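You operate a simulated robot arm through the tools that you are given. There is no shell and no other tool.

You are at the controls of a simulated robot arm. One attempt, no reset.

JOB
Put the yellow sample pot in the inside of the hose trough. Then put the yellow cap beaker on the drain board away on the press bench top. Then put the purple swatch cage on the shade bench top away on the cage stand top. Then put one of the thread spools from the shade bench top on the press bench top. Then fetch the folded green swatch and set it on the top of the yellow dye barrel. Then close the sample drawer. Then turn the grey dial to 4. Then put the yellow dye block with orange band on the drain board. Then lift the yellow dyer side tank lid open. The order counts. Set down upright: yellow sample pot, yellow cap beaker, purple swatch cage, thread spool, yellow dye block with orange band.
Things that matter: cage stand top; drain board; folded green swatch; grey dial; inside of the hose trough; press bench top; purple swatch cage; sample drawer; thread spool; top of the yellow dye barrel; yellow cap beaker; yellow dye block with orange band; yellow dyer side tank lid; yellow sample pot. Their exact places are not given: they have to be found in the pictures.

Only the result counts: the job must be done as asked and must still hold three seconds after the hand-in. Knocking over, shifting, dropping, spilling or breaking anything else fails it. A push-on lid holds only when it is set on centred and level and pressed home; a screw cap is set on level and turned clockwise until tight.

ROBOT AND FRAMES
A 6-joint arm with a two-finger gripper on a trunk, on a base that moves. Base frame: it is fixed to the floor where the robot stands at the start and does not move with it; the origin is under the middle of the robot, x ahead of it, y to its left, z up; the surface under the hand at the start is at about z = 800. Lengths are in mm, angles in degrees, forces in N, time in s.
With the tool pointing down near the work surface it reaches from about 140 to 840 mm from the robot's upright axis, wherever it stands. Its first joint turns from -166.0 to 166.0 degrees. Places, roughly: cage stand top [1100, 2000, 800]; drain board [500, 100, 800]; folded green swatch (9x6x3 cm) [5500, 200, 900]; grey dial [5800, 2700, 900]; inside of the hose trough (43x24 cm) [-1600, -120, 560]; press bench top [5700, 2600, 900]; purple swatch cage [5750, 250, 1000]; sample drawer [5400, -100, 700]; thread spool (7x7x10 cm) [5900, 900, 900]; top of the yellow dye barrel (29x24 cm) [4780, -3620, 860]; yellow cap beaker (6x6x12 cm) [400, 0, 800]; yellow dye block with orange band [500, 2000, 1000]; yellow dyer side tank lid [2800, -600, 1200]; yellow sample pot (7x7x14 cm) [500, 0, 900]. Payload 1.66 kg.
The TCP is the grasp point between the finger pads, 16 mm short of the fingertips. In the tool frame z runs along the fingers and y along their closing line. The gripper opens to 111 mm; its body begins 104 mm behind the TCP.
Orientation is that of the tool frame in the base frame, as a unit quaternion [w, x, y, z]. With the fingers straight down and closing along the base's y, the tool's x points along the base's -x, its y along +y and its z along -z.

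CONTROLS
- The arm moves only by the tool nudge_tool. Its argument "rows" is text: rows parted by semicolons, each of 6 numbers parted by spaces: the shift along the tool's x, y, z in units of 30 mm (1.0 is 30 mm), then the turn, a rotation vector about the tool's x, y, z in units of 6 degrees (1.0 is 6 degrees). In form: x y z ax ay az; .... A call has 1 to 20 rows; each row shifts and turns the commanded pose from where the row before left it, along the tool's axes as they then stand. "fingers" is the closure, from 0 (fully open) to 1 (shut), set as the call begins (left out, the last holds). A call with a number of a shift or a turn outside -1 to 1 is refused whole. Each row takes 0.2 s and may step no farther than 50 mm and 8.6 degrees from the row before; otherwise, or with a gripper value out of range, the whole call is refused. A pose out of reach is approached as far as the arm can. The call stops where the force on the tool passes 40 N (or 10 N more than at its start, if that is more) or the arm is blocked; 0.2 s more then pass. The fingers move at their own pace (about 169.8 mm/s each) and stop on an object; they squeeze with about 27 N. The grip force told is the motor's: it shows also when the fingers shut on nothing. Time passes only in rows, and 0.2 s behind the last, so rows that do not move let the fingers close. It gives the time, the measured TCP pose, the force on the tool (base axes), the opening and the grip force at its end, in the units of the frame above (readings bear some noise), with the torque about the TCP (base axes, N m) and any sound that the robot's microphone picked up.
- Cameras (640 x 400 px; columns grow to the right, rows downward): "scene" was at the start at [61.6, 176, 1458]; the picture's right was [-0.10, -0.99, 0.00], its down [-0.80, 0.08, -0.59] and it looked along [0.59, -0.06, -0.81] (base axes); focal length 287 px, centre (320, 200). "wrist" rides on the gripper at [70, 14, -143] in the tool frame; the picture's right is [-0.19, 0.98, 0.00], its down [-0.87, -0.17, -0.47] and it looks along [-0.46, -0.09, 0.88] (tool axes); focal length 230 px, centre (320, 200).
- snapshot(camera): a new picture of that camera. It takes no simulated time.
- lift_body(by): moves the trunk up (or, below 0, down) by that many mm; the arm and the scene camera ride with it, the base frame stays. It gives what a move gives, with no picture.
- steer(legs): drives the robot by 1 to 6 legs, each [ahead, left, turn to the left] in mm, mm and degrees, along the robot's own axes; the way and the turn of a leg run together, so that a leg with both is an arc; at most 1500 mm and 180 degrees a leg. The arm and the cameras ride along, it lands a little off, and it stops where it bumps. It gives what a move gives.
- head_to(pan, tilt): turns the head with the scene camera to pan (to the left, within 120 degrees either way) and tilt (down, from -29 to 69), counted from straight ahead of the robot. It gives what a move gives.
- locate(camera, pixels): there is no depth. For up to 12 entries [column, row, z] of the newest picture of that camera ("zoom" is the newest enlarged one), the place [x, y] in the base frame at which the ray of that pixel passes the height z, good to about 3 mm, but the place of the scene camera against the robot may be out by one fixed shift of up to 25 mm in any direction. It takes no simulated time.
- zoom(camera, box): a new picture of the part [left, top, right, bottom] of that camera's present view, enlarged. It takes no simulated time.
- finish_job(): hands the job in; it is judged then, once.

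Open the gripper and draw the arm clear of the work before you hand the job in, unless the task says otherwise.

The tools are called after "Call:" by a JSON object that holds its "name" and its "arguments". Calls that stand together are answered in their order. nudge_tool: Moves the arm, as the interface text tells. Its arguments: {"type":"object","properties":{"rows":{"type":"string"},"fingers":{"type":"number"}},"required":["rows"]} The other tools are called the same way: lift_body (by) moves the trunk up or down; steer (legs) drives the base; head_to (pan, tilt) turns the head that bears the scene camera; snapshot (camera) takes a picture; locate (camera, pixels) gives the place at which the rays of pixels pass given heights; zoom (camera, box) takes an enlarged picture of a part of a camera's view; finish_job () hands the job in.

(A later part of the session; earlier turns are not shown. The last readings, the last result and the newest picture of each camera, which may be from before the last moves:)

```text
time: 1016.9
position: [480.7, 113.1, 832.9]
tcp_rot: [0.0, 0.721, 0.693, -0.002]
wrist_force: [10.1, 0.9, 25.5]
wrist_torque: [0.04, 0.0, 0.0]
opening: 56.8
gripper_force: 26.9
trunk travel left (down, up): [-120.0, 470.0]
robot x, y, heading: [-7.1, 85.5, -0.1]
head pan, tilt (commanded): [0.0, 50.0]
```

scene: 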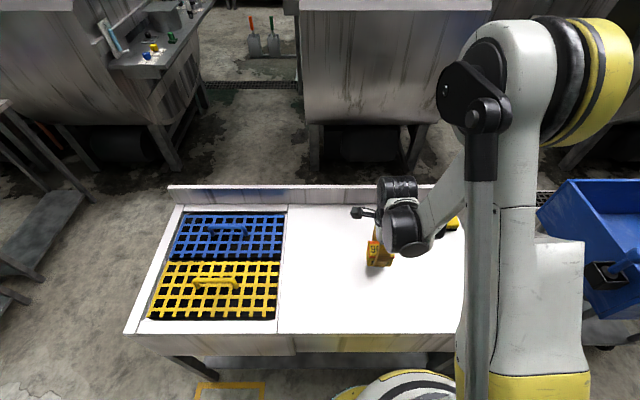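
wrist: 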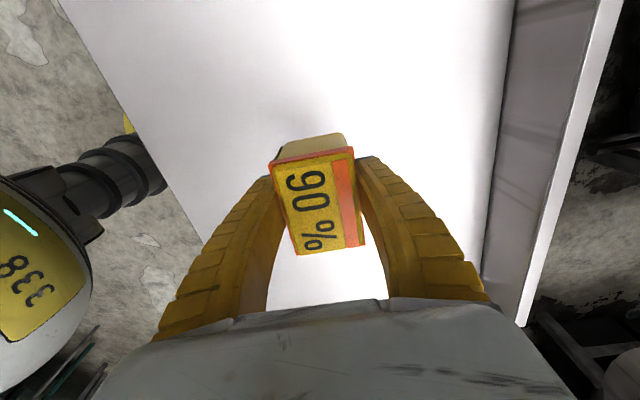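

The block stands on the drain board (contact at TCP z≈843). I ease up 9 mm, open and rise.

Call:
{"name": "nudge_tool", "arguments": {"rows": "0 0 -0.1 0 0 0;0 0 -0.1 0 0 0;0 0 -0.1 0 0 0;0 0 0 0 0 0"}}

Call:
{"name": "nudge_tool", "arguments": {"rows": "0 0 0 0 0 0;0 0 0 0 0 0;0 0 0 0 0 0", "fingers": 0}}

Call:
{"name": "nudge_tool", "arguments": {"rows": "0 0 -0.2 0 0 0;0 0 -0.5 0 0 0;0 0 -0.8 0 0 0;0 0 -0.9 0 0 0;0 0 -0.9 0 0 0;0 0 -0.9 0 0 0;0 0 -0.9 0 0 0;0 0 -0.9 0 0 0;0 0 -0.9 0 0 0;0 0 0 0 0 0"}}

Call:
{"name": "snapshot", "arguments": {"camera": "wrist"}}

Call:
{"name": "snapshot", "arguments": {"camera": "scene"}}

```text
time: 1017.9
position: [481.4, 114.6, 840.8]
tcp_rot: [-0.001, 0.72, 0.694, -0.002]
wrist_force: [1.0, -0.2, 5.5]
wrist_torque: [-0.04, -0.24, -0.03]
opening: 46.8
gripper_force: 26.8
trunk travel left (down, up): [-120.0, 470.0]
robot x, y, heading: [-13.1, 87.9, -0.2]
head pan, tilt (commanded): [0.0, 50.0]
```

```text
time: 1018.7
position: [482.3, 113.3, 842.2]
tcp_rot: [0.0, 0.721, 0.693, -0.002]
wrist_force: [-1.3, 0.2, 1.0]
wrist_torque: [-0.01, 0.03, -0.03]
opening: 111.2
gripper_force: 0.0
trunk travel left (down, up): [-120.0, 470.0]
robot x, y, heading: [-11.0, 90.7, 0.1]
head pan, tilt (commanded): [0.0, 50.0]
```

```text
time: 1020.9
position: [483.4, 113.6, 1049.1]
tcp_rot: [-0.001, 0.721, 0.693, -0.002]
wrist_force: [-0.4, 0.4, 0.2]
wrist_torque: [0.0, -0.03, 0.01]
opening: 111.0
gripper_force: 0.1
trunk travel left (down, up): [-120.0, 470.0]
robot x, y, heading: [-14.6, 88.2, -0.2]
head pan, tilt (commanded): [0.0, 50.0]
```

```text
taken
```

wrist: 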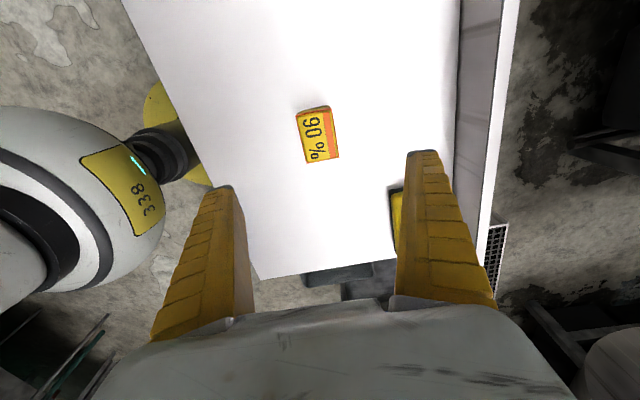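

```text
taken
```

scene: 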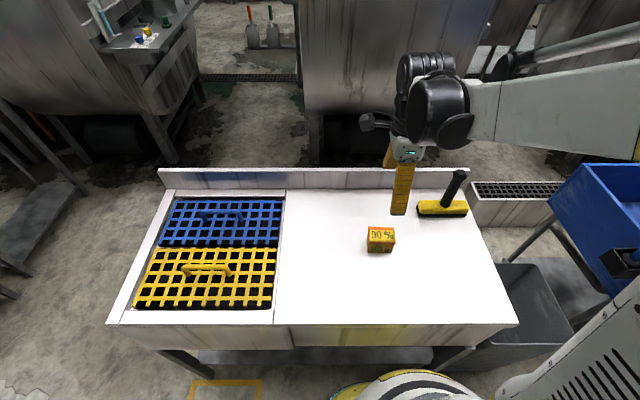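

The block stands upright on the drain board; step eight is done. I raise the trunk and take the long way round once more to the back aisle, for the side tank lid.

Call:
{"name": "lift_body", "arguments": {"by": 330}}

Call:
{"name": "steer", "arguments": {"legs": [[-300, 0, 0], [0, 0, -90], [1450, 0, 0], [1450, -20, 0], [1450, -30, 0]]}}

Call:
{"name": "steer", "arguments": {"legs": [[1450, -50, 0], [140, 0, 0]]}}

```text
time: 1024.2
position: [483.5, 115.0, 1377.8]
tcp_rot: [-0.001, 0.72, 0.694, -0.002]
wrist_force: [0.1, 0.3, 1.1]
wrist_torque: [-0.02, -0.02, -0.01]
opening: 110.8
gripper_force: 0.0
trunk travel left (down, up): [-450.0, 140.0]
robot x, y, heading: [-10.3, 85.8, -0.2]
head pan, tilt (commanded): [0.0, 50.0]
```

```text
time: 1050.4
position: [-316.9, -4755.3, 1377.9]
tcp_rot: [-0.002, 1.0, -0.021, 0.0]
wrist_force: [0.3, 0.4, -0.1]
wrist_torque: [0.02, -0.03, -0.01]
opening: 110.8
gripper_force: 0.1
trunk travel left (down, up): [-450.0, 140.0]
robot x, y, heading: [-339.9, -4260.2, -90.3]
head pan, tilt (commanded): [0.0, 50.0]
```

```text
time: 1058.5
position: [-372.8, -6331.9, 1377.4]
tcp_rot: [-0.003, 1.0, -0.02, -0.001]
wrist_force: [0.0, -0.4, 0.8]
wrist_torque: [0.06, -0.01, -0.05]
opening: 110.9
gripper_force: 0.0
trunk travel left (down, up): [-450.0, 140.0]
robot x, y, heading: [-398.0, -5834.8, -90.4]
head pan, tilt (commanded): [0.0, 50.0]
```

Now I turn to face +x and drive the lane, then into the back aisle facing +y.

Call:
{"name": "steer", "arguments": {"legs": [[0, 0, 90.4], [1430, 0, 0], [1430, 0, 0], [1320, 260, 0], [0, 0, 90]]}}

Call:
{"name": "head_to", "arguments": {"pan": 0, "tilt": 28}}

Call:
{"name": "snapshot", "arguments": {"camera": "scene"}}

```text
time: 1086.4
position: [3751.1, -5010.2, 1379.0]
tcp_rot: [0.001, 0.012, 1.0, -0.001]
wrist_force: [0.7, 0.2, 0.0]
wrist_torque: [0.03, -0.02, 0.02]
opening: 111.0
gripper_force: 0.1
trunk travel left (down, up): [-450.0, 140.0]
robot x, y, heading: [3784.5, -5500.1, 90.8]
head pan, tilt (commanded): [0.0, 50.0]
```

```text
time: 1087.2
position: [3751.6, -5009.6, 1378.3]
tcp_rot: [0.001, 0.011, 1.0, -0.002]
wrist_force: [-0.3, 0.5, -0.8]
wrist_torque: [0.01, 0.0, -0.02]
opening: 111.0
gripper_force: 0.1
trunk travel left (down, up): [-450.0, 140.0]
robot x, y, heading: [3789.7, -5501.5, 90.8]
head pan, tilt (commanded): [0.0, 28.0]
```

```text
taken
```

scene: 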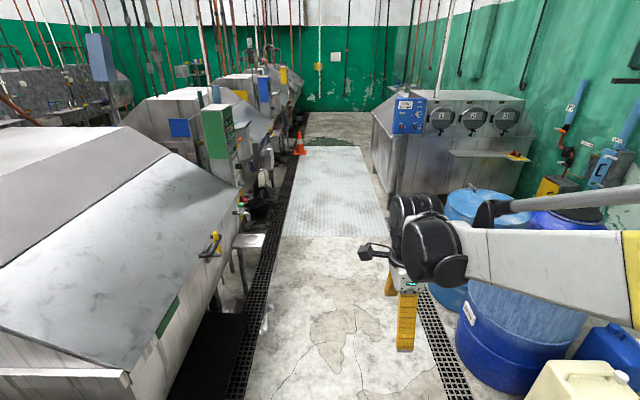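

The aisle is clear. I drive up to y≈−1900 and look ahead-left at the dyers' backs.

Call:
{"name": "steer", "arguments": {"legs": [[1450, 0, -0.8], [1450, 0, 0], [700, 0, 0]]}}

Call:
{"name": "head_to", "arguments": {"pan": 35, "tilt": 25}}

Call:
{"name": "snapshot", "arguments": {"camera": "scene"}}

Call:
{"name": "head_to", "arguments": {"pan": 75, "tilt": 25}}

Call:
{"name": "snapshot", "arguments": {"camera": "scene"}}

```text
time: 1104.7
position: [3725.9, -1412.4, 1378.1]
tcp_rot: [0.001, 0.015, 1.0, -0.002]
wrist_force: [0.2, 0.6, 0.1]
wrist_torque: [-0.02, 0.02, -0.01]
opening: 111.0
gripper_force: 0.1
trunk travel left (down, up): [-450.0, 140.0]
robot x, y, heading: [3757.1, -1904.8, 90.0]
head pan, tilt (commanded): [0.0, 28.0]
```

```text
time: 1105.7
position: [3725.4, -1413.3, 1379.4]
tcp_rot: [0.001, 0.016, 1.0, -0.002]
wrist_force: [-0.2, 0.4, -0.7]
wrist_torque: [-0.01, 0.03, 0.04]
opening: 110.9
gripper_force: 0.2
trunk travel left (down, up): [-450.0, 140.0]
robot x, y, heading: [3753.6, -1908.5, 90.2]
head pan, tilt (commanded): [35.0, 25.0]
```

```text
taken
```

scene: 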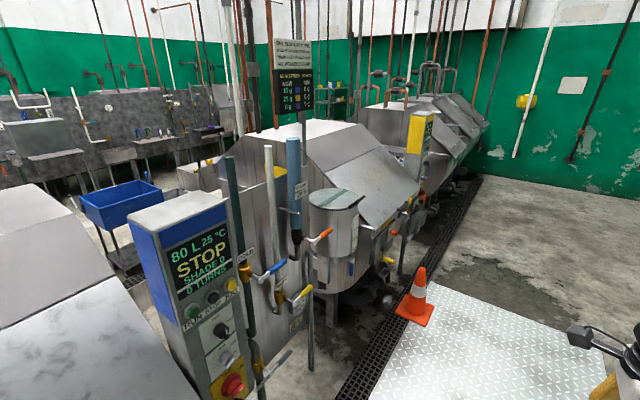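

```text
time: 1106.7
position: [3725.4, -1414.0, 1376.7]
tcp_rot: [0.001, 0.016, 1.0, -0.002]
wrist_force: [0.5, 0.0, -0.3]
wrist_torque: [-0.02, 0.0, -0.02]
opening: 111.2
gripper_force: 0.0
trunk travel left (down, up): [-450.0, 140.0]
robot x, y, heading: [3753.7, -1906.0, 90.4]
head pan, tilt (commanded): [75.0, 25.0]
```

```text
taken
```

scene: 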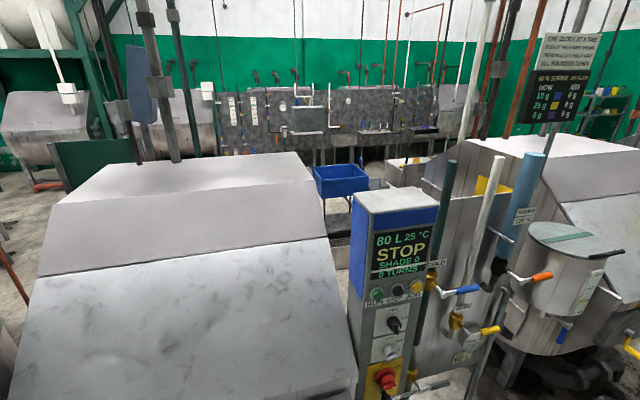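

The side tank (pot with a striped lid) is at (336,200), standing on the yellow-marked centre dyer; its lid has a dark handle at the front. I locate it and zoom in.

Call:
{"name": "zoom", "arguments": {"camera": "scene", "box": [480, 190, 640, 310]}}

Call:
{"name": "locate", "arguments": {"camera": "scene", "pixels": [[577, 240, 1200], [612, 253, 1200], [577, 240, 1150]]}}

Call:
{"name": "head_to", "arguments": {"pan": 40, "tilt": 25}}

Call:
{"name": "zoom", "arguments": {"camera": "scene", "box": [250, 130, 450, 300]}}

Call:
{"name": "snapshot", "arguments": {"camera": "scene"}}

```text
3.33 times, centred on (560, 250) of scene
```

zoom: 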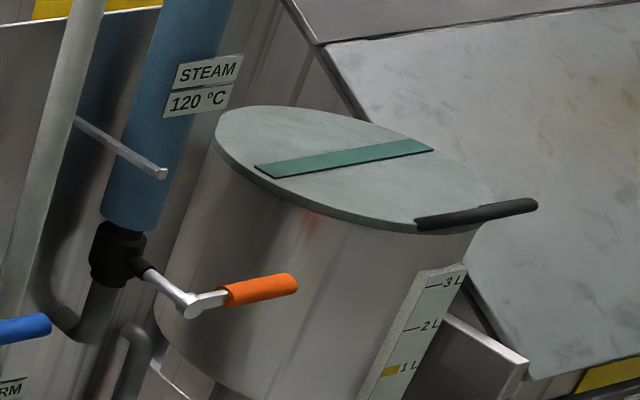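

```text
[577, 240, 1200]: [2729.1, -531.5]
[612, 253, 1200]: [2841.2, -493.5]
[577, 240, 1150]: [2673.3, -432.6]
```

```text
time: 1107.8
position: [3725.5, -1413.7, 1377.1]
tcp_rot: [0.0, 0.015, 1.0, -0.001]
wrist_force: [0.1, 0.4, -0.5]
wrist_torque: [0.05, 0.0, 0.01]
opening: 111.0
gripper_force: 0.0
trunk travel left (down, up): [-450.0, 140.0]
robot x, y, heading: [3753.7, -1908.0, 90.2]
head pan, tilt (commanded): [40.0, 25.0]
```

```text
2.35 times, centred on (350, 215) of scene
```

zoom: 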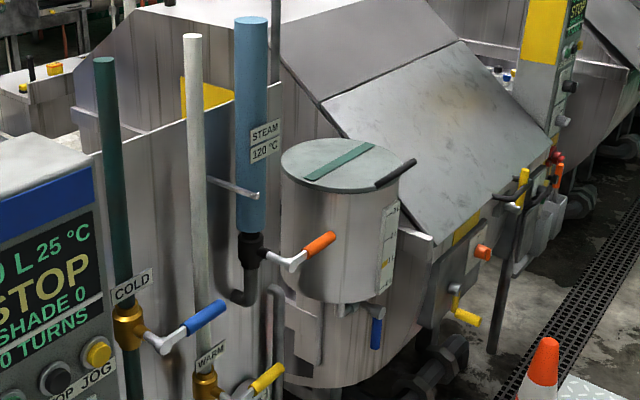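

```text
taken
```

scene: 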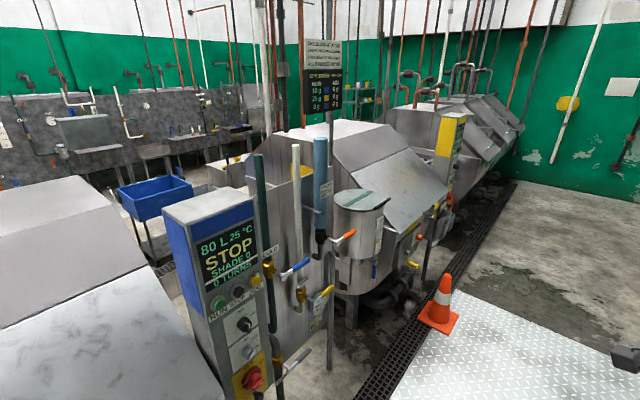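

The lid is a round plate with a dark bar handle along y at its aisle-side (+x) edge, so it hinges on the far side. I drive level with it, turn to face −x and look.

Call:
{"name": "steer", "arguments": {"legs": [[1260, 0, 0], [0, 0, 90]]}}

Call:
{"name": "head_to", "arguments": {"pan": 0, "tilt": 35}}

Call:
{"name": "snapshot", "arguments": {"camera": "scene"}}

Call:
{"name": "snapshot", "arguments": {"camera": "wrist"}}

```text
time: 1118.0
position: [3260.2, -657.9, 1378.0]
tcp_rot: [0.001, -0.69, 0.724, 0.0]
wrist_force: [-0.1, -0.5, -0.1]
wrist_torque: [-0.01, 0.01, -0.02]
opening: 111.1
gripper_force: 0.0
trunk travel left (down, up): [-450.0, 140.0]
robot x, y, heading: [3754.4, -637.9, 179.2]
head pan, tilt (commanded): [40.0, 25.0]
```

```text
time: 1119.0
position: [3261.7, -657.5, 1377.7]
tcp_rot: [0.002, -0.689, 0.725, 0.0]
wrist_force: [-0.4, 0.1, 0.6]
wrist_torque: [0.02, -0.03, 0.0]
opening: 110.8
gripper_force: 0.0
trunk travel left (down, up): [-450.0, 140.0]
robot x, y, heading: [3750.5, -638.3, 179.3]
head pan, tilt (commanded): [0.0, 35.0]
```

```text
taken
```

scene: 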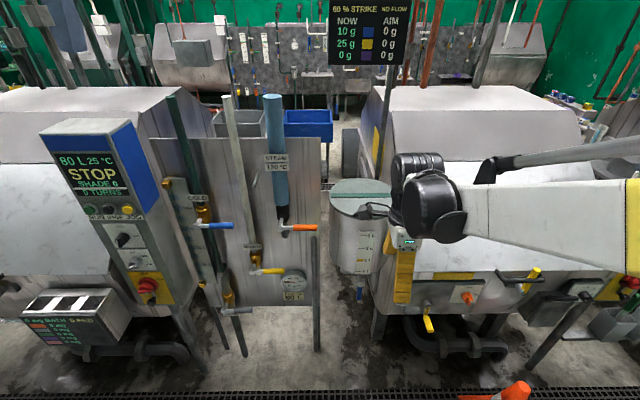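

```text
taken
```

wrist: 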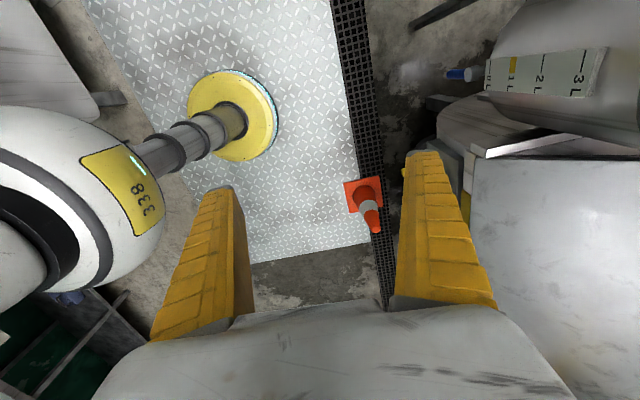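

The side tank is right ahead at (363,215) with its lid at (358,193). I zoom in on it.

Call:
{"name": "zoom", "arguments": {"camera": "scene", "box": [310, 160, 420, 300]}}

Call:
{"name": "zoom", "arguments": {"camera": "scene", "box": [325, 170, 405, 230]}}

Call:
{"name": "locate", "arguments": {"camera": "scene", "pixels": [[358, 193, 1200], [330, 193, 1200], [390, 193, 1200], [358, 180, 1200], [358, 208, 1200], [372, 208, 1200]]}}

```text
2.86 times, centred on (365, 230) of scene
```

zoom: 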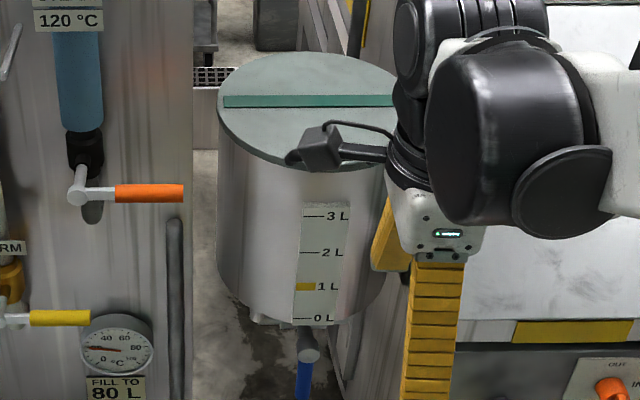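

```text
6.67 times, centred on (365, 200) of scene
```

zoom: 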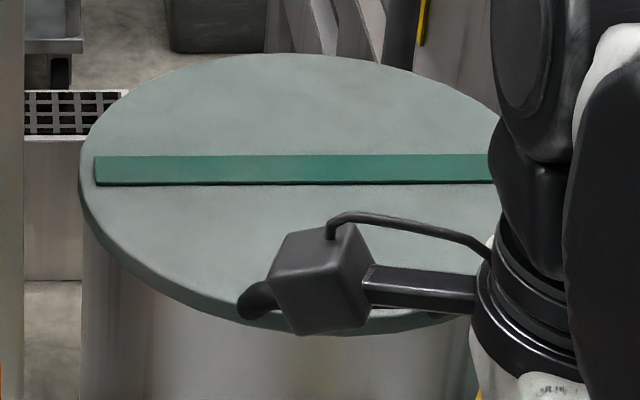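

```text
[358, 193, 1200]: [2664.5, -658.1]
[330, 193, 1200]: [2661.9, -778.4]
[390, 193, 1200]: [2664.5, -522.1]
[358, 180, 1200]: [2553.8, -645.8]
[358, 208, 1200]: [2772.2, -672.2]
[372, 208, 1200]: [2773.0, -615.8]
```

The wrist's own camera hides the handle. I raise the hand 250 mm to clear the view.

Call:
{"name": "nudge_tool", "arguments": {"rows": "0 0 -0.9 0 0 0;0 0 -0.9 0 0 0;0 0 -0.9 0 0 0;0 0 -0.9 0 0 0;0 0 -0.9 0 0 0;0 0 -0.9 0 0 0;0 0 -0.9 0 0 0;0 0 -0.9 0 0 0;0 0 -0.9 0 0 0;0 0 0 0 0 0"}}

Call:
{"name": "snapshot", "arguments": {"camera": "scene"}}

Call:
{"name": "zoom", "arguments": {"camera": "scene", "box": [325, 160, 425, 260]}}

Call:
{"name": "snapshot", "arguments": {"camera": "wrist"}}

```text
time: 1121.2
position: [3258.6, -659.5, 1621.9]
tcp_rot: [0.003, -0.69, 0.724, -0.001]
wrist_force: [-0.1, -1.1, -0.5]
wrist_torque: [-0.02, -0.03, 0.01]
opening: 110.9
gripper_force: 0.1
trunk travel left (down, up): [-450.0, 140.0]
robot x, y, heading: [3757.0, -636.4, 179.3]
head pan, tilt (commanded): [0.0, 35.0]
```

```text
taken
```

scene: 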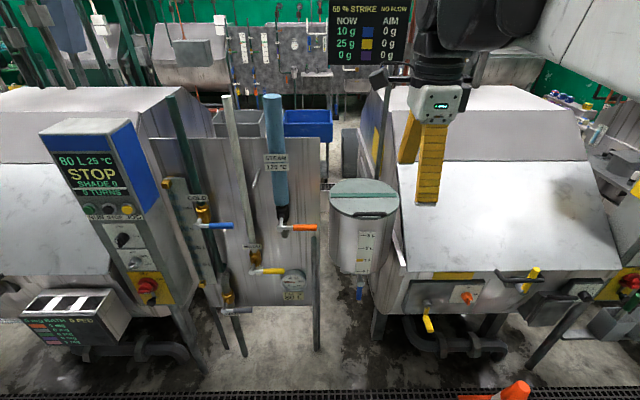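

```text
4.00 times, centred on (375, 210) of scene
```

zoom: 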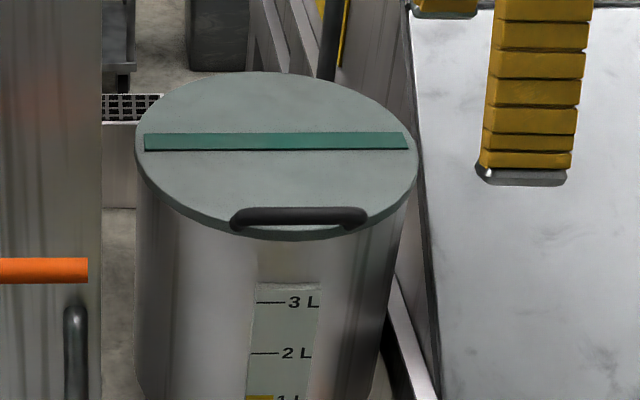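

```text
taken
```

wrist: 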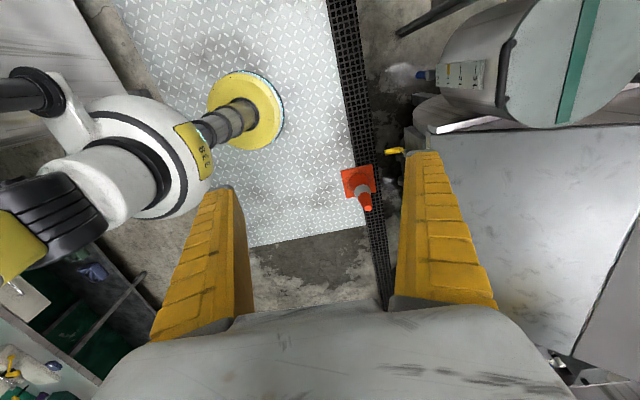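

The handle is a dark bar at the lid's near edge (zoom (232–367,215)), about 138 mm long along y. Before moving closer I locate nearby floor obstacles.

Call:
{"name": "locate", "arguments": {"camera": "scene", "pixels": [[317, 350, 0], [243, 357, 0], [375, 345, 0], [445, 358, 0], [530, 368, 0], [505, 395, 0], [430, 330, 500], [370, 214, 1220], [367, 220, 1200], [340, 232, 1200]]}}

Call:
{"name": "locate", "arguments": {"camera": "wrist", "pixels": [[507, 68, 1220], [507, 68, 1200], [512, 40, 1200], [499, 103, 1200], [580, 60, 1200], [428, 77, 1000]]}}

Call:
{"name": "zoom", "arguments": {"camera": "wrist", "box": [420, 0, 640, 140]}}

```text
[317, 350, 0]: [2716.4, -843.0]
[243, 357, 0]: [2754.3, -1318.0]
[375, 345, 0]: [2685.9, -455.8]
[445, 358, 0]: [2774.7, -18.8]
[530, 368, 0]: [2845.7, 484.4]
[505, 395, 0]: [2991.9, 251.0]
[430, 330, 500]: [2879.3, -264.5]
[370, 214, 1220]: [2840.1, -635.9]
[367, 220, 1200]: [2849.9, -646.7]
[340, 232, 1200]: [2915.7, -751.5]
```

```text
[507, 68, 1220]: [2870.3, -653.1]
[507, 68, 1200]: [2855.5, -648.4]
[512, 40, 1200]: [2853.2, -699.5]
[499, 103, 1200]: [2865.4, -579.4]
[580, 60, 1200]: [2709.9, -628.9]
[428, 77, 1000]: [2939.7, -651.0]
```

```text
2.86 times, centred on (530, 70) of wrist
```

zoom: 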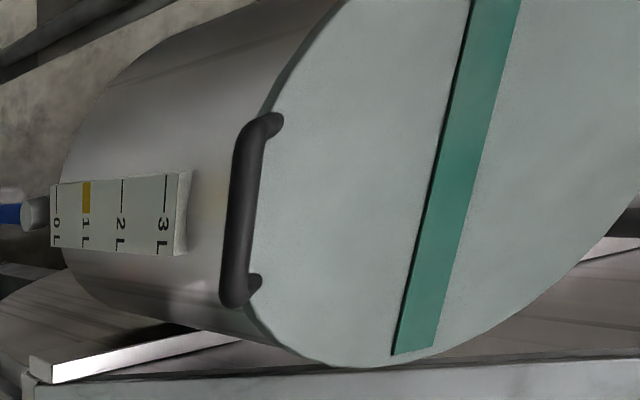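

The wrist view shows the handle as a U-shaped bar sticking out horizontally from the lid's rim toward the aisle, free underneath. I plan to lift it from below with closed fingers pointing −x; first I extend a bit, turn the tool to close along y and tilt it forward.

Call:
{"name": "nudge_tool", "arguments": {"rows": "0 0.9 0 0 0 0;0 0.9 0 0 0 0;0 0.9 0 0 0 0;0 0.6 0 0 0 0;0 0 0 0 0 -1;0 0 0 0 0 -1;0 0 0 0 0 -1;0 0 0 0 0 -1;0 0 0 0 0 -1;0 0 0 0 0 -1;0 0 0 0 0 -1;0 0 0 0 0 -1;0 0 0 0 0 -1;0 0 0 0 0 -1;0 0 0 0 0 -1;0 0 0 0 0 -1;0 0 0 0 0 -1;0 0 0 0 0 -1;0 0 0 0 0 -1;0 0 0 0 0 -0.5", "fingers": 1}}

Call:
{"name": "nudge_tool", "arguments": {"rows": "0 0 0 0 -1 0;0 0 0 0 -1 0;0 0 0 0 -1 0;0 0 0 0 -1 0;0 0 0 0 -1 0;0 0 0 0 -1 0;0 0 0 0 -1 0;0 0 0 0 -1 0;0 0 0 0 0 0"}}

Call:
{"name": "snapshot", "arguments": {"camera": "wrist"}}

```text
time: 1125.4
position: [3160.9, -654.0, 1621.4]
tcp_rot: [-0.001, 1.0, 0.003, 0.002]
wrist_force: [0.4, 0.0, -0.2]
wrist_torque: [0.01, -0.05, 0.0]
opening: 0.2
gripper_force: 26.5
trunk travel left (down, up): [-450.0, 140.0]
robot x, y, heading: [3756.0, -637.2, 179.2]
head pan, tilt (commanded): [0.0, 35.0]
```

```text
time: 1127.4
position: [3160.1, -653.7, 1620.9]
tcp_rot: [0.0, 0.914, 0.002, -0.405]
wrist_force: [0.1, -0.8, -0.6]
wrist_torque: [-0.03, -0.02, -0.02]
opening: 0.3
gripper_force: 26.8
trunk travel left (down, up): [-450.0, 140.0]
robot x, y, heading: [3754.8, -640.7, 179.5]
head pan, tilt (commanded): [0.0, 35.0]
```

```text
taken
```

wrist: 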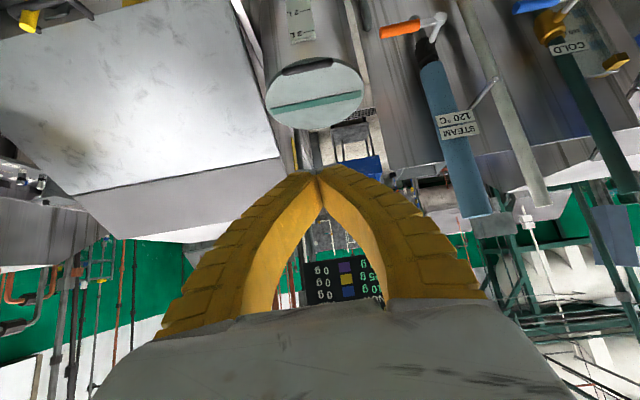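

The tool is tilted 48° forward; the lid and its handle show (upside down) at (313,85). I zoom in for details.

Call:
{"name": "zoom", "arguments": {"camera": "wrist", "box": [240, 0, 400, 140]}}

Call:
{"name": "locate", "arguments": {"camera": "wrist", "pixels": [[312, 64, 1240], [312, 64, 1220], [312, 64, 1200], [318, 130, 1220], [266, 92, 1220], [364, 82, 1220], [315, 98, 1220]]}}

```text
2.86 times, centred on (320, 70) of wrist
```

zoom: 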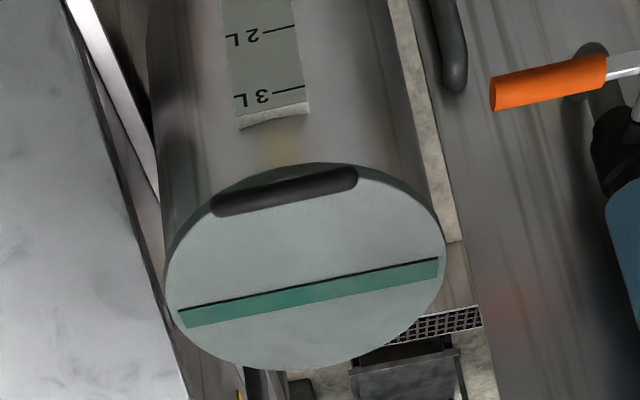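

```text
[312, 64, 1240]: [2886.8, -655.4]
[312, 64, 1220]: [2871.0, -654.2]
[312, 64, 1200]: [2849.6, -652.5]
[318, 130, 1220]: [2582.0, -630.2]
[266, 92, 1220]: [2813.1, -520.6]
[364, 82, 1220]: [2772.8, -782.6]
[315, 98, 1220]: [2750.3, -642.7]
```

The handle rises slightly up and outward from the rim, at about (2880,−654,1235). I tilt the tool fully to horizontal and lower it in front of the lid to see the handle from the side.

Call:
{"name": "nudge_tool", "arguments": {"rows": "0 0 0 0 -1 0;0 0 0 0 -1 0;0 0 0 0 -1 0;0 0 0 0 -1 0;0 0 0 0 -1 0;0 0 0 0 -1 0;0 0 0 0 -1 0;0 0 0 0 0 0"}}

Call:
{"name": "snapshot", "arguments": {"camera": "wrist"}}

Call:
{"name": "snapshot", "arguments": {"camera": "scene"}}

```text
time: 1129.2
position: [3160.5, -653.7, 1620.8]
tcp_rot: [-0.001, 0.721, 0.0, -0.693]
wrist_force: [-0.2, 0.6, 0.6]
wrist_torque: [0.02, -0.01, 0.01]
opening: 0.2
gripper_force: 27.1
trunk travel left (down, up): [-450.0, 140.0]
robot x, y, heading: [3752.6, -633.1, 179.1]
head pan, tilt (commanded): [0.0, 35.0]
```

```text
taken
```

wrist: 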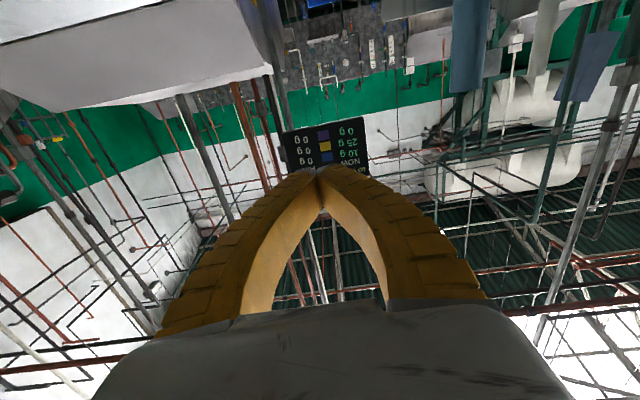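

```text
taken
```

scene: 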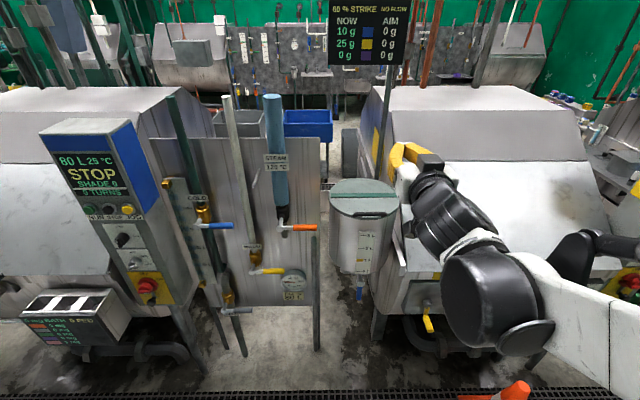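

The tool is horizontal and reachable. I lower it to z≈1300, still well in front of the lid, to view the handle from its own level.

Call:
{"name": "nudge_tool", "arguments": {"rows": "0.9 0 0 0 0 0;0.9 0 0 0 0 0;0.9 0 0 0 0 0;0.9 0 0 0 0 0;0.9 0 0 0 0 0;0.9 0 0 0 0 0;0.9 0 0 0 0 0;0.9 0 0 0 0 0;0.9 0 0 0 0 0;0.9 0 0 0 0 0;0.9 0 0 0 0 0;0.8 0 0 0 0 0;0 0 0 0 0 0"}}

Call:
{"name": "snapshot", "arguments": {"camera": "wrist"}}

Call:
{"name": "snapshot", "arguments": {"camera": "scene"}}

```text
time: 1132.0
position: [3105.4, -657.2, 1436.4]
tcp_rot: [0.0, 0.709, 0.001, -0.705]
wrist_force: [0.1, -0.9, -0.1]
wrist_torque: [-0.01, 0.01, 0.01]
opening: 0.2
gripper_force: 27.5
out of reach, approached as far as the arm can: row 6, 7, 8, 9, 10, 11, 12
trunk travel left (down, up): [-450.0, 140.0]
robot x, y, heading: [3756.8, -636.2, 179.3]
head pan, tilt (commanded): [0.0, 35.0]
```

```text
taken
```

wrist: 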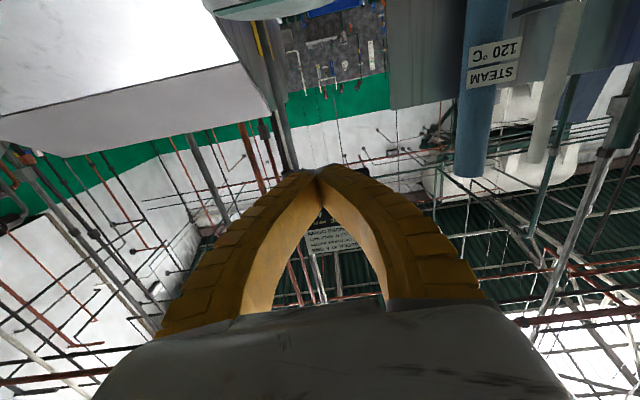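

```text
taken
```

scene: 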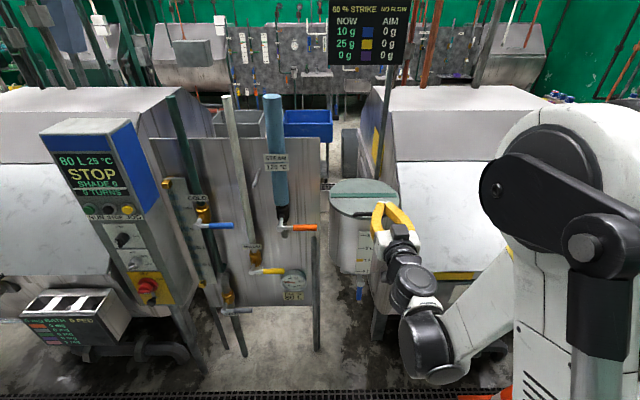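

The arm needs a lower trunk for this. I lower the trunk by 150 mm, which brings the hand to z≈1286, still 200 mm in front of the handle.

Call:
{"name": "lift_body", "arguments": {"by": -150}}

Call:
{"name": "snapshot", "arguments": {"camera": "wrist"}}

Call:
{"name": "zoom", "arguments": {"camera": "wrist", "box": [200, 0, 440, 120]}}

Call:
{"name": "snapshot", "arguments": {"camera": "scene"}}

```text
time: 1133.8
position: [3102.9, -657.0, 1285.7]
tcp_rot: [0.0, 0.709, 0.002, -0.705]
wrist_force: [-0.2, 0.6, 0.0]
wrist_torque: [0.01, 0.0, 0.02]
opening: 0.0
gripper_force: 26.6
trunk travel left (down, up): [-300.0, 290.0]
robot x, y, heading: [3753.3, -640.8, 179.3]
head pan, tilt (commanded): [0.0, 35.0]
```

```text
taken
```

wrist: 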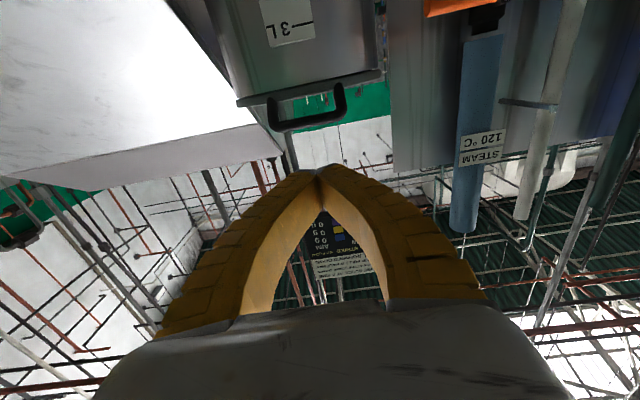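

```text
2.67 times, centred on (320, 60) of wrist
```

zoom: 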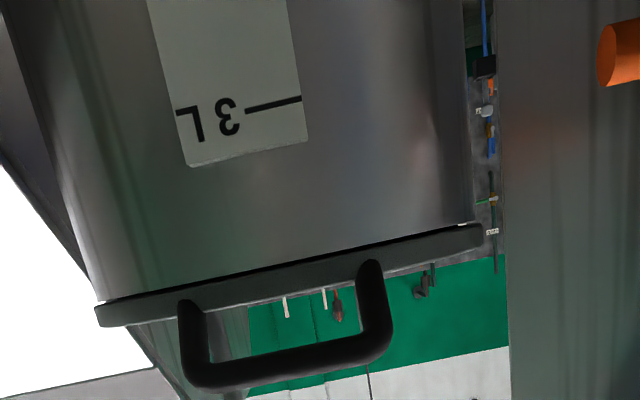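

```text
taken
```

scene: 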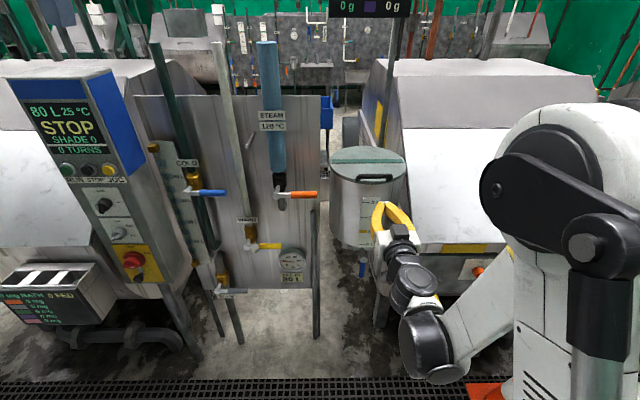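

Now it is clear: the handle is a U-shaped bow standing up about 40 mm above the lid's front rim, its bar at about (2907,−648,1266), with the lid's top at z≈1230. A pinch from above (closing along x) will do, so I go back up and turn the tool vertical, closing along x.

Call:
{"name": "lift_body", "arguments": {"by": 200}}

Call:
{"name": "nudge_tool", "arguments": {"rows": "-0.8 0 0 0 0 0;-0.8 0 0 0 0 0;-0.8 0 0 0 0 0;-0.8 0 0 0 0 0;-0.8 0 0 0 0 0;0 0 0 0 0 0"}}

Call:
{"name": "nudge_tool", "arguments": {"rows": "0 0 0 0 1 0;0 0 0 0 1 0;0 0 0 0 1 0;0 0 0 0 1 0;0 0 0 0 1 0;0 0 0 0 1 0;0 0 0 0 1 0;0 0 0 0 1 0;0 0 0 0 1 0;0 0 0 0 1 0;0 0 0 0 1 0;0 0 0 0 1 0;0 0 0 0 1 0;0 0 0 0 1 0;0 0 0 0 1 0;0 0 0 0 0 0"}}

Call:
{"name": "nudge_tool", "arguments": {"rows": "0 0 0 0 0 1;0 0 0 0 0 1;0 0 0 0 0 1;0 0 0 0 0 1;0 0 0 0 0 1;0 0 0 0 0 1;0 0 0 0 0 1;0 0 0 0 0 1;0 0 0 0 0 1;0 0 0 0 0 1;0 0 0 0 0 1;0 0 0 0 0 1;0 0 0 0 0 1;0 0 0 0 0 1;0 0 0 0 0 1;0 0 0 0 0 0"}}

```text
time: 1135.9
position: [3105.4, -657.2, 1486.0]
tcp_rot: [0.0, 0.709, 0.001, -0.705]
wrist_force: [0.7, 0.6, -0.5]
wrist_torque: [0.01, -0.02, 0.0]
opening: 0.0
gripper_force: 26.5
trunk travel left (down, up): [-500.0, 90.0]
robot x, y, heading: [3756.4, -637.4, 179.2]
head pan, tilt (commanded): [0.0, 35.0]
```

```text
time: 1137.3
position: [3103.1, -657.1, 1606.7]
tcp_rot: [0.001, 0.71, 0.002, -0.704]
wrist_force: [-0.3, -0.1, -0.7]
wrist_torque: [-0.03, -0.01, 0.02]
opening: 0.0
gripper_force: 27.1
trunk travel left (down, up): [-500.0, 90.0]
robot x, y, heading: [3753.6, -639.4, 179.6]
head pan, tilt (commanded): [0.0, 35.0]
```

```text
time: 1140.7
position: [3104.4, -653.0, 1607.3]
tcp_rot: [-0.001, 1.0, -0.006, -0.03]
wrist_force: [-0.8, 0.4, -0.1]
wrist_torque: [0.0, 0.01, 0.02]
opening: 0.0
gripper_force: 27.0
out of reach, approached as far as the arm can: row 1
trunk travel left (down, up): [-500.0, 90.0]
robot x, y, heading: [3751.4, -636.5, 179.3]
head pan, tilt (commanded): [0.0, 35.0]
```

```text
time: 1144.1
position: [3103.0, -652.4, 1608.1]
tcp_rot: [-0.021, -0.702, 0.712, 0.023]
wrist_force: [-0.1, 0.3, -0.5]
wrist_torque: [-0.01, -0.01, 0.04]
opening: 0.2
gripper_force: 27.0
trunk travel left (down, up): [-500.0, 90.0]
robot x, y, heading: [3754.6, -640.4, 179.4]
head pan, tilt (commanded): [0.0, 35.0]
```

A residual 3.5° tilt remains; I correct it, draw the hand in by 220 mm, open the fingers, and then drive closer.

Call:
{"name": "nudge_tool", "arguments": {"rows": "0 0 0 0.59 0 0;0 -0.9 0 0 0 0;0 -0.9 0 0 0 0;0 -0.9 0 0 0 0;0 -0.9 0 0 0 0;0 -0.9 0 0 0 0;0 -0.9 0 0 0 0;0 -0.9 0 0 0 0;0 0 0 0 0 0", "fingers": 0}}

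Call:
{"name": "steer", "arguments": {"legs": [[430, 0, 0.6]]}}

Call:
{"name": "head_to", "arguments": {"pan": 5, "tilt": 45}}

Call:
{"name": "snapshot", "arguments": {"camera": "scene"}}

Call:
{"name": "snapshot", "arguments": {"camera": "wrist"}}

```text
time: 1146.1
position: [3290.5, -655.8, 1607.6]
tcp_rot: [0.001, -0.703, 0.712, 0.0]
wrist_force: [-1.1, -0.1, 1.0]
wrist_torque: [-0.02, -0.03, 0.02]
opening: 111.0
gripper_force: 0.0
trunk travel left (down, up): [-500.0, 90.0]
robot x, y, heading: [3757.9, -636.6, 179.1]
head pan, tilt (commanded): [0.0, 35.0]
```

```text
time: 1148.8
position: [2864.3, -656.8, 1607.7]
tcp_rot: [0.0, -0.707, 0.708, 0.001]
wrist_force: [0.0, -0.2, -0.9]
wrist_torque: [0.01, -0.01, -0.01]
opening: 110.9
gripper_force: 0.1
trunk travel left (down, up): [-500.0, 90.0]
robot x, y, heading: [3323.9, -636.6, 179.8]
head pan, tilt (commanded): [0.0, 35.0]
```

```text
time: 1149.5
position: [2864.1, -655.9, 1607.3]
tcp_rot: [0.001, -0.706, 0.708, 0.0]
wrist_force: [0.0, 0.0, -0.2]
wrist_torque: [-0.02, 0.01, 0.0]
opening: 111.1
gripper_force: 0.0
trunk travel left (down, up): [-500.0, 90.0]
robot x, y, heading: [3324.5, -634.3, 179.8]
head pan, tilt (commanded): [5.0, 45.0]
```

```text
taken
```

scene: 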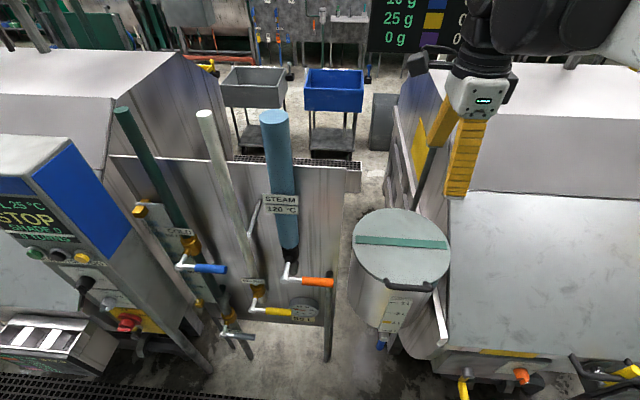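

```text
taken
```

wrist: 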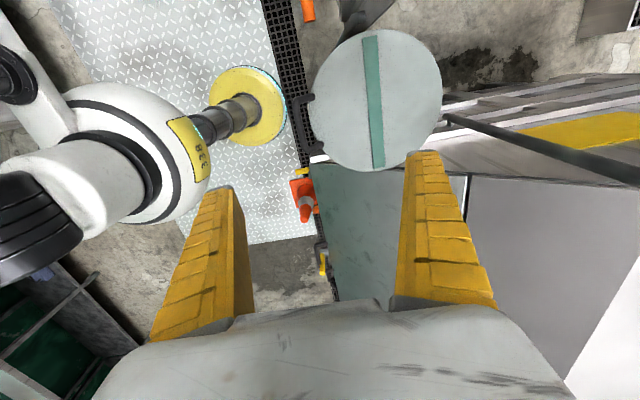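

From above, the lid's circle spans (310–441, 30–172), the handle bow at its left edge (306,112); a dark post stands beyond its far edge at (445,118). I locate these points and zoom in.

Call:
{"name": "zoom", "arguments": {"camera": "wrist", "box": [280, 20, 480, 190]}}

Call:
{"name": "locate", "arguments": {"camera": "wrist", "pixels": [[310, 100, 1228], [441, 100, 1228], [376, 30, 1228], [376, 172, 1228], [376, 100, 1228], [306, 95, 1266], [306, 130, 1266], [445, 118, 1228], [445, 118, 1000], [500, 136, 1300], [560, 156, 1400]]}}

```text
2.35 times, centred on (380, 105) of wrist
```

zoom: 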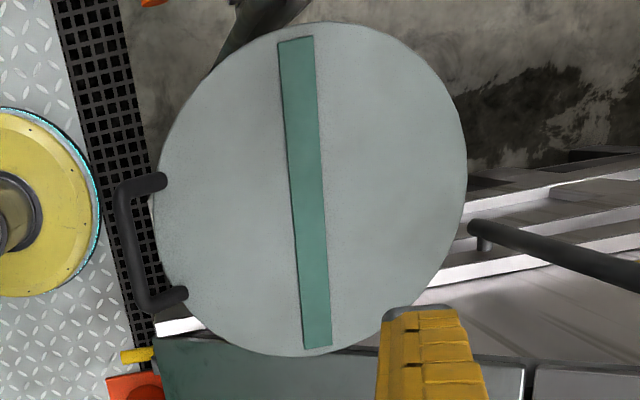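

```text
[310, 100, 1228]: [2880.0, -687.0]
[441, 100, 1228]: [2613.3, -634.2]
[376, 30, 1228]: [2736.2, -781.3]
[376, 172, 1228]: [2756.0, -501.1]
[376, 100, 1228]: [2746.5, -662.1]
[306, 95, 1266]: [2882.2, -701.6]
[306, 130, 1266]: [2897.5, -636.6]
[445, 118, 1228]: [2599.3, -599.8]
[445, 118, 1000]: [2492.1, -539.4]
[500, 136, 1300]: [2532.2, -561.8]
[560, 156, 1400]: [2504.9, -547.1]
```

The bar's middle is at about (2906,−648); the lid (≈283 mm across) hinges at its far edge near x≈2604. I move over the bar, narrow the fingers to ~66 mm and go down to z≈1330 first.

Call:
{"name": "nudge_tool", "arguments": {"rows": "-0.15 -0.7 0 0 0 0;-0.12 -0.7 0 0 0 0;0 0 0.9 0 0 0;0 0 0.9 0 0 0;0 0 0.9 0 0 0;0 0 0.9 0 0 0;0 0 0.9 0 0 0;0 0 0.9 0 0 0;0 0 0.9 0 0 0;0 0 0.9 0 0 0;0 0 0.9 0 0 0;0 0 0.9 0 0 0;0 0 0.3 0 0 0;0 0 0 0 0 0", "fingers": 0.4}}

Call:
{"name": "snapshot", "arguments": {"camera": "wrist"}}

Call:
{"name": "snapshot", "arguments": {"camera": "scene"}}

```text
time: 1152.5
position: [2906.0, -648.5, 1327.5]
tcp_rot: [0.001, -0.706, 0.708, 0.0]
wrist_force: [0.5, 0.0, -0.1]
wrist_torque: [-0.05, -0.01, -0.03]
opening: 68.0
gripper_force: 1.0
trunk travel left (down, up): [-500.0, 90.0]
robot x, y, heading: [3322.8, -633.4, 179.8]
head pan, tilt (commanded): [5.0, 45.0]
```

```text
taken
```

wrist: 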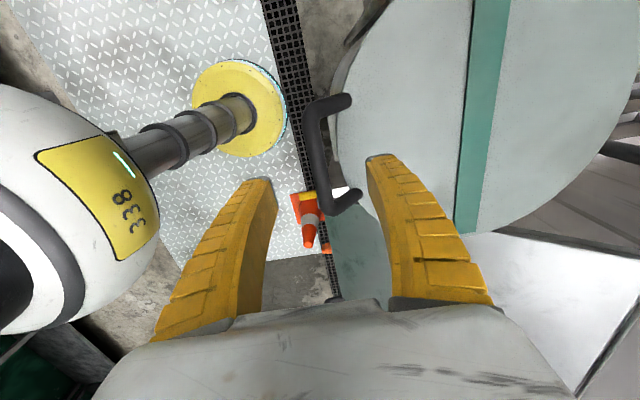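

```text
taken
```

scene: 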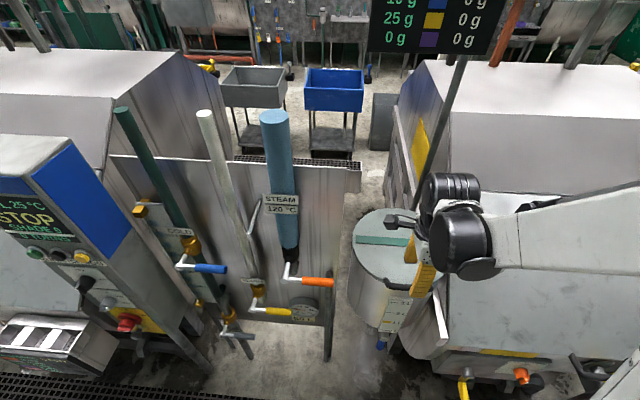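

The bar's middle is at (318,158), within a few mm of the TCP axis. I also check the post behind the lid in the scene view.

Call:
{"name": "locate", "arguments": {"camera": "scene", "pixels": [[415, 205, 1000], [415, 205, 1100], [415, 205, 1200], [440, 130, 1400], [440, 130, 1500], [440, 130, 1300]]}}

Call:
{"name": "zoom", "arguments": {"camera": "scene", "box": [340, 100, 480, 260]}}

```text
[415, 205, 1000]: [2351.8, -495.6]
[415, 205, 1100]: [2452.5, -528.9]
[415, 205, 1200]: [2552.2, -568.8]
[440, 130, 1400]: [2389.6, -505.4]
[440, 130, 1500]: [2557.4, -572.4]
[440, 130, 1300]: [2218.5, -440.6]
```

```text
2.50 times, centred on (410, 180) of scene
```

zoom: 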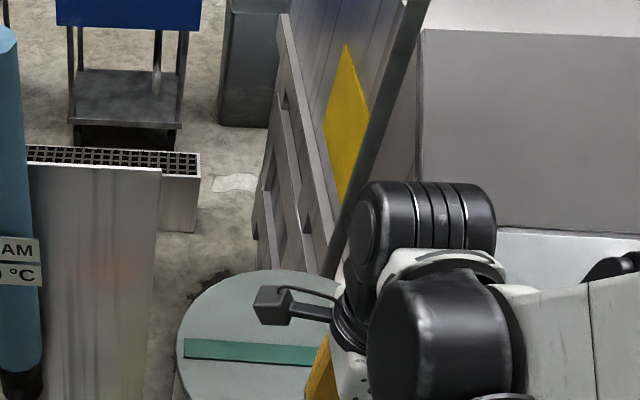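

The post stands behind the lid (somewhere at x≈2450–2590), so I will watch the force near the end of the swing. Now I go down onto the bar to z≈1269.

Call:
{"name": "nudge_tool", "arguments": {"rows": "0.17 -0.05 0.4 0 0 0;0 0 0.4 0 0 0;0 0 0.4 0 0 0;0 0 0.4 0 0 0;0 0 0.3 0 0 0;0 0 0 0 0 0"}}

Call:
{"name": "snapshot", "arguments": {"camera": "wrist"}}

Call:
{"name": "zoom", "arguments": {"camera": "wrist", "box": [240, 90, 420, 240]}}

```text
time: 1153.9
position: [2908.6, -653.8, 1271.5]
tcp_rot: [0.001, -0.707, 0.707, -0.001]
wrist_force: [0.2, -0.7, -0.3]
wrist_torque: [0.0, -0.01, 0.02]
opening: 68.5
gripper_force: 1.5
trunk travel left (down, up): [-500.0, 90.0]
robot x, y, heading: [3327.9, -633.8, 179.9]
head pan, tilt (commanded): [5.0, 45.0]
```

```text
taken
```

wrist: 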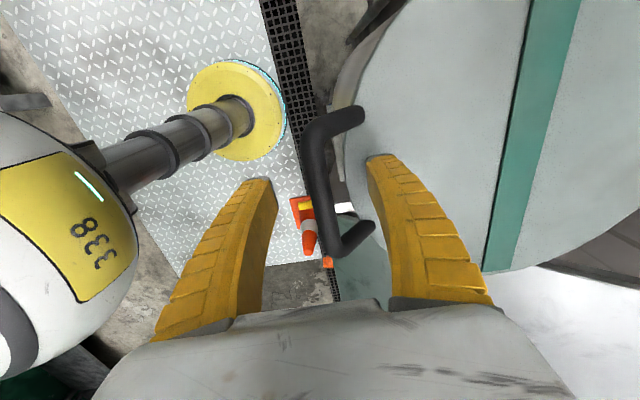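

```text
2.67 times, centred on (330, 165) of wrist
```

zoom: 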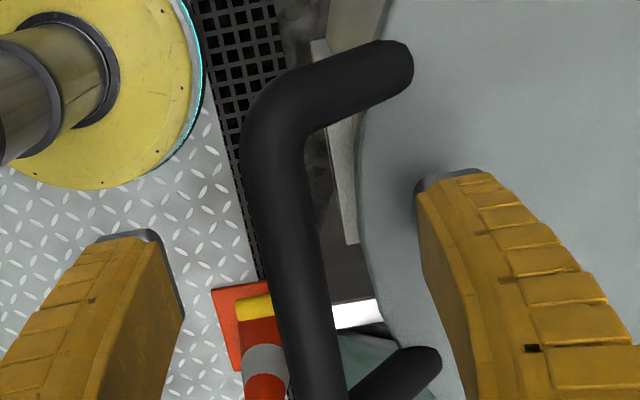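

The bar lies between the fingers, centred. I close on it.

Call:
{"name": "nudge_tool", "arguments": {"rows": "0 0 0 0 0 0;0 0 0 0 0 0;0 0 0 0 0 0;0 0 0 0 0 0", "fingers": 1}}

Call:
{"name": "snapshot", "arguments": {"camera": "wrist"}}

```text
time: 1154.9
position: [2906.8, -654.3, 1271.2]
tcp_rot: [0.002, -0.707, 0.707, 0.0]
wrist_force: [-4.4, 0.0, 4.7]
wrist_torque: [-0.01, 0.05, 0.18]
opening: 12.9
gripper_force: 34.3
trunk travel left (down, up): [-500.0, 90.0]
robot x, y, heading: [3325.9, -638.0, 179.7]
head pan, tilt (commanded): [5.0, 45.0]
```

```text
taken
```

wrist: 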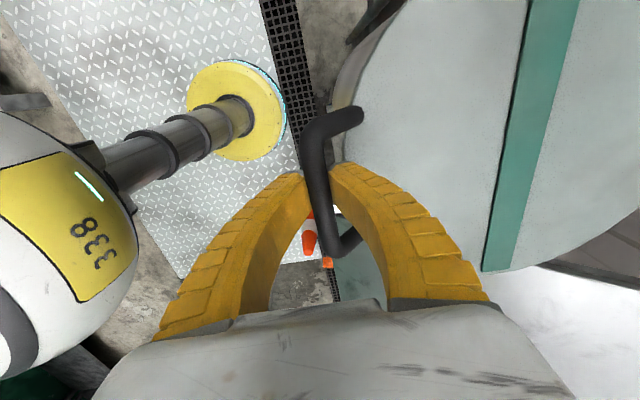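

The bar is gripped (13 mm). I lift along the lid's arc about the far-edge hinge, first by 10°, and check the forces.

Call:
{"name": "nudge_tool", "arguments": {"rows": "0 0.08 -0.43 0 0 0;0 0.08 -0.43 0 0 0;0 0.12 -0.43 0 0 0;0 0.12 -0.43 0 0 0;0 0 0 0 0 0"}}

Call:
{"name": "snapshot", "arguments": {"camera": "wrist"}}

Call:
{"name": "snapshot", "arguments": {"camera": "scene"}}

```text
time: 1156.1
position: [2897.0, -654.3, 1324.0]
tcp_rot: [0.002, -0.707, 0.707, 0.0]
wrist_force: [0.7, -1.1, -2.7]
wrist_torque: [-0.14, -0.06, 0.16]
opening: 10.0
gripper_force: 33.7
trunk travel left (down, up): [-500.0, 90.0]
robot x, y, heading: [3327.5, -633.2, 179.9]
head pan, tilt (commanded): [5.0, 45.0]
```

```text
taken
```

wrist: 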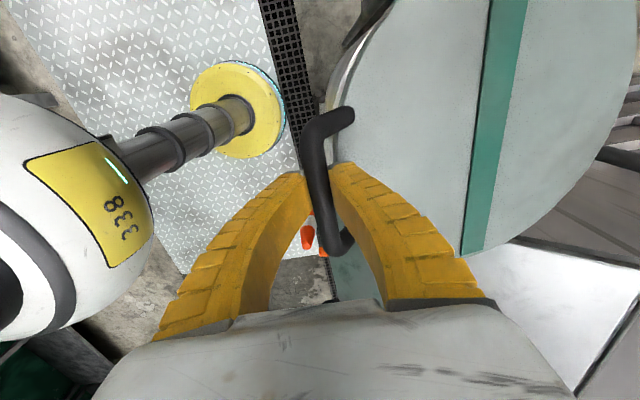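

```text
taken
```

scene: 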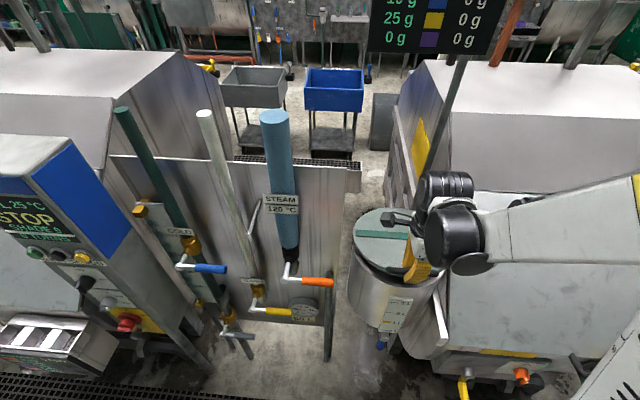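

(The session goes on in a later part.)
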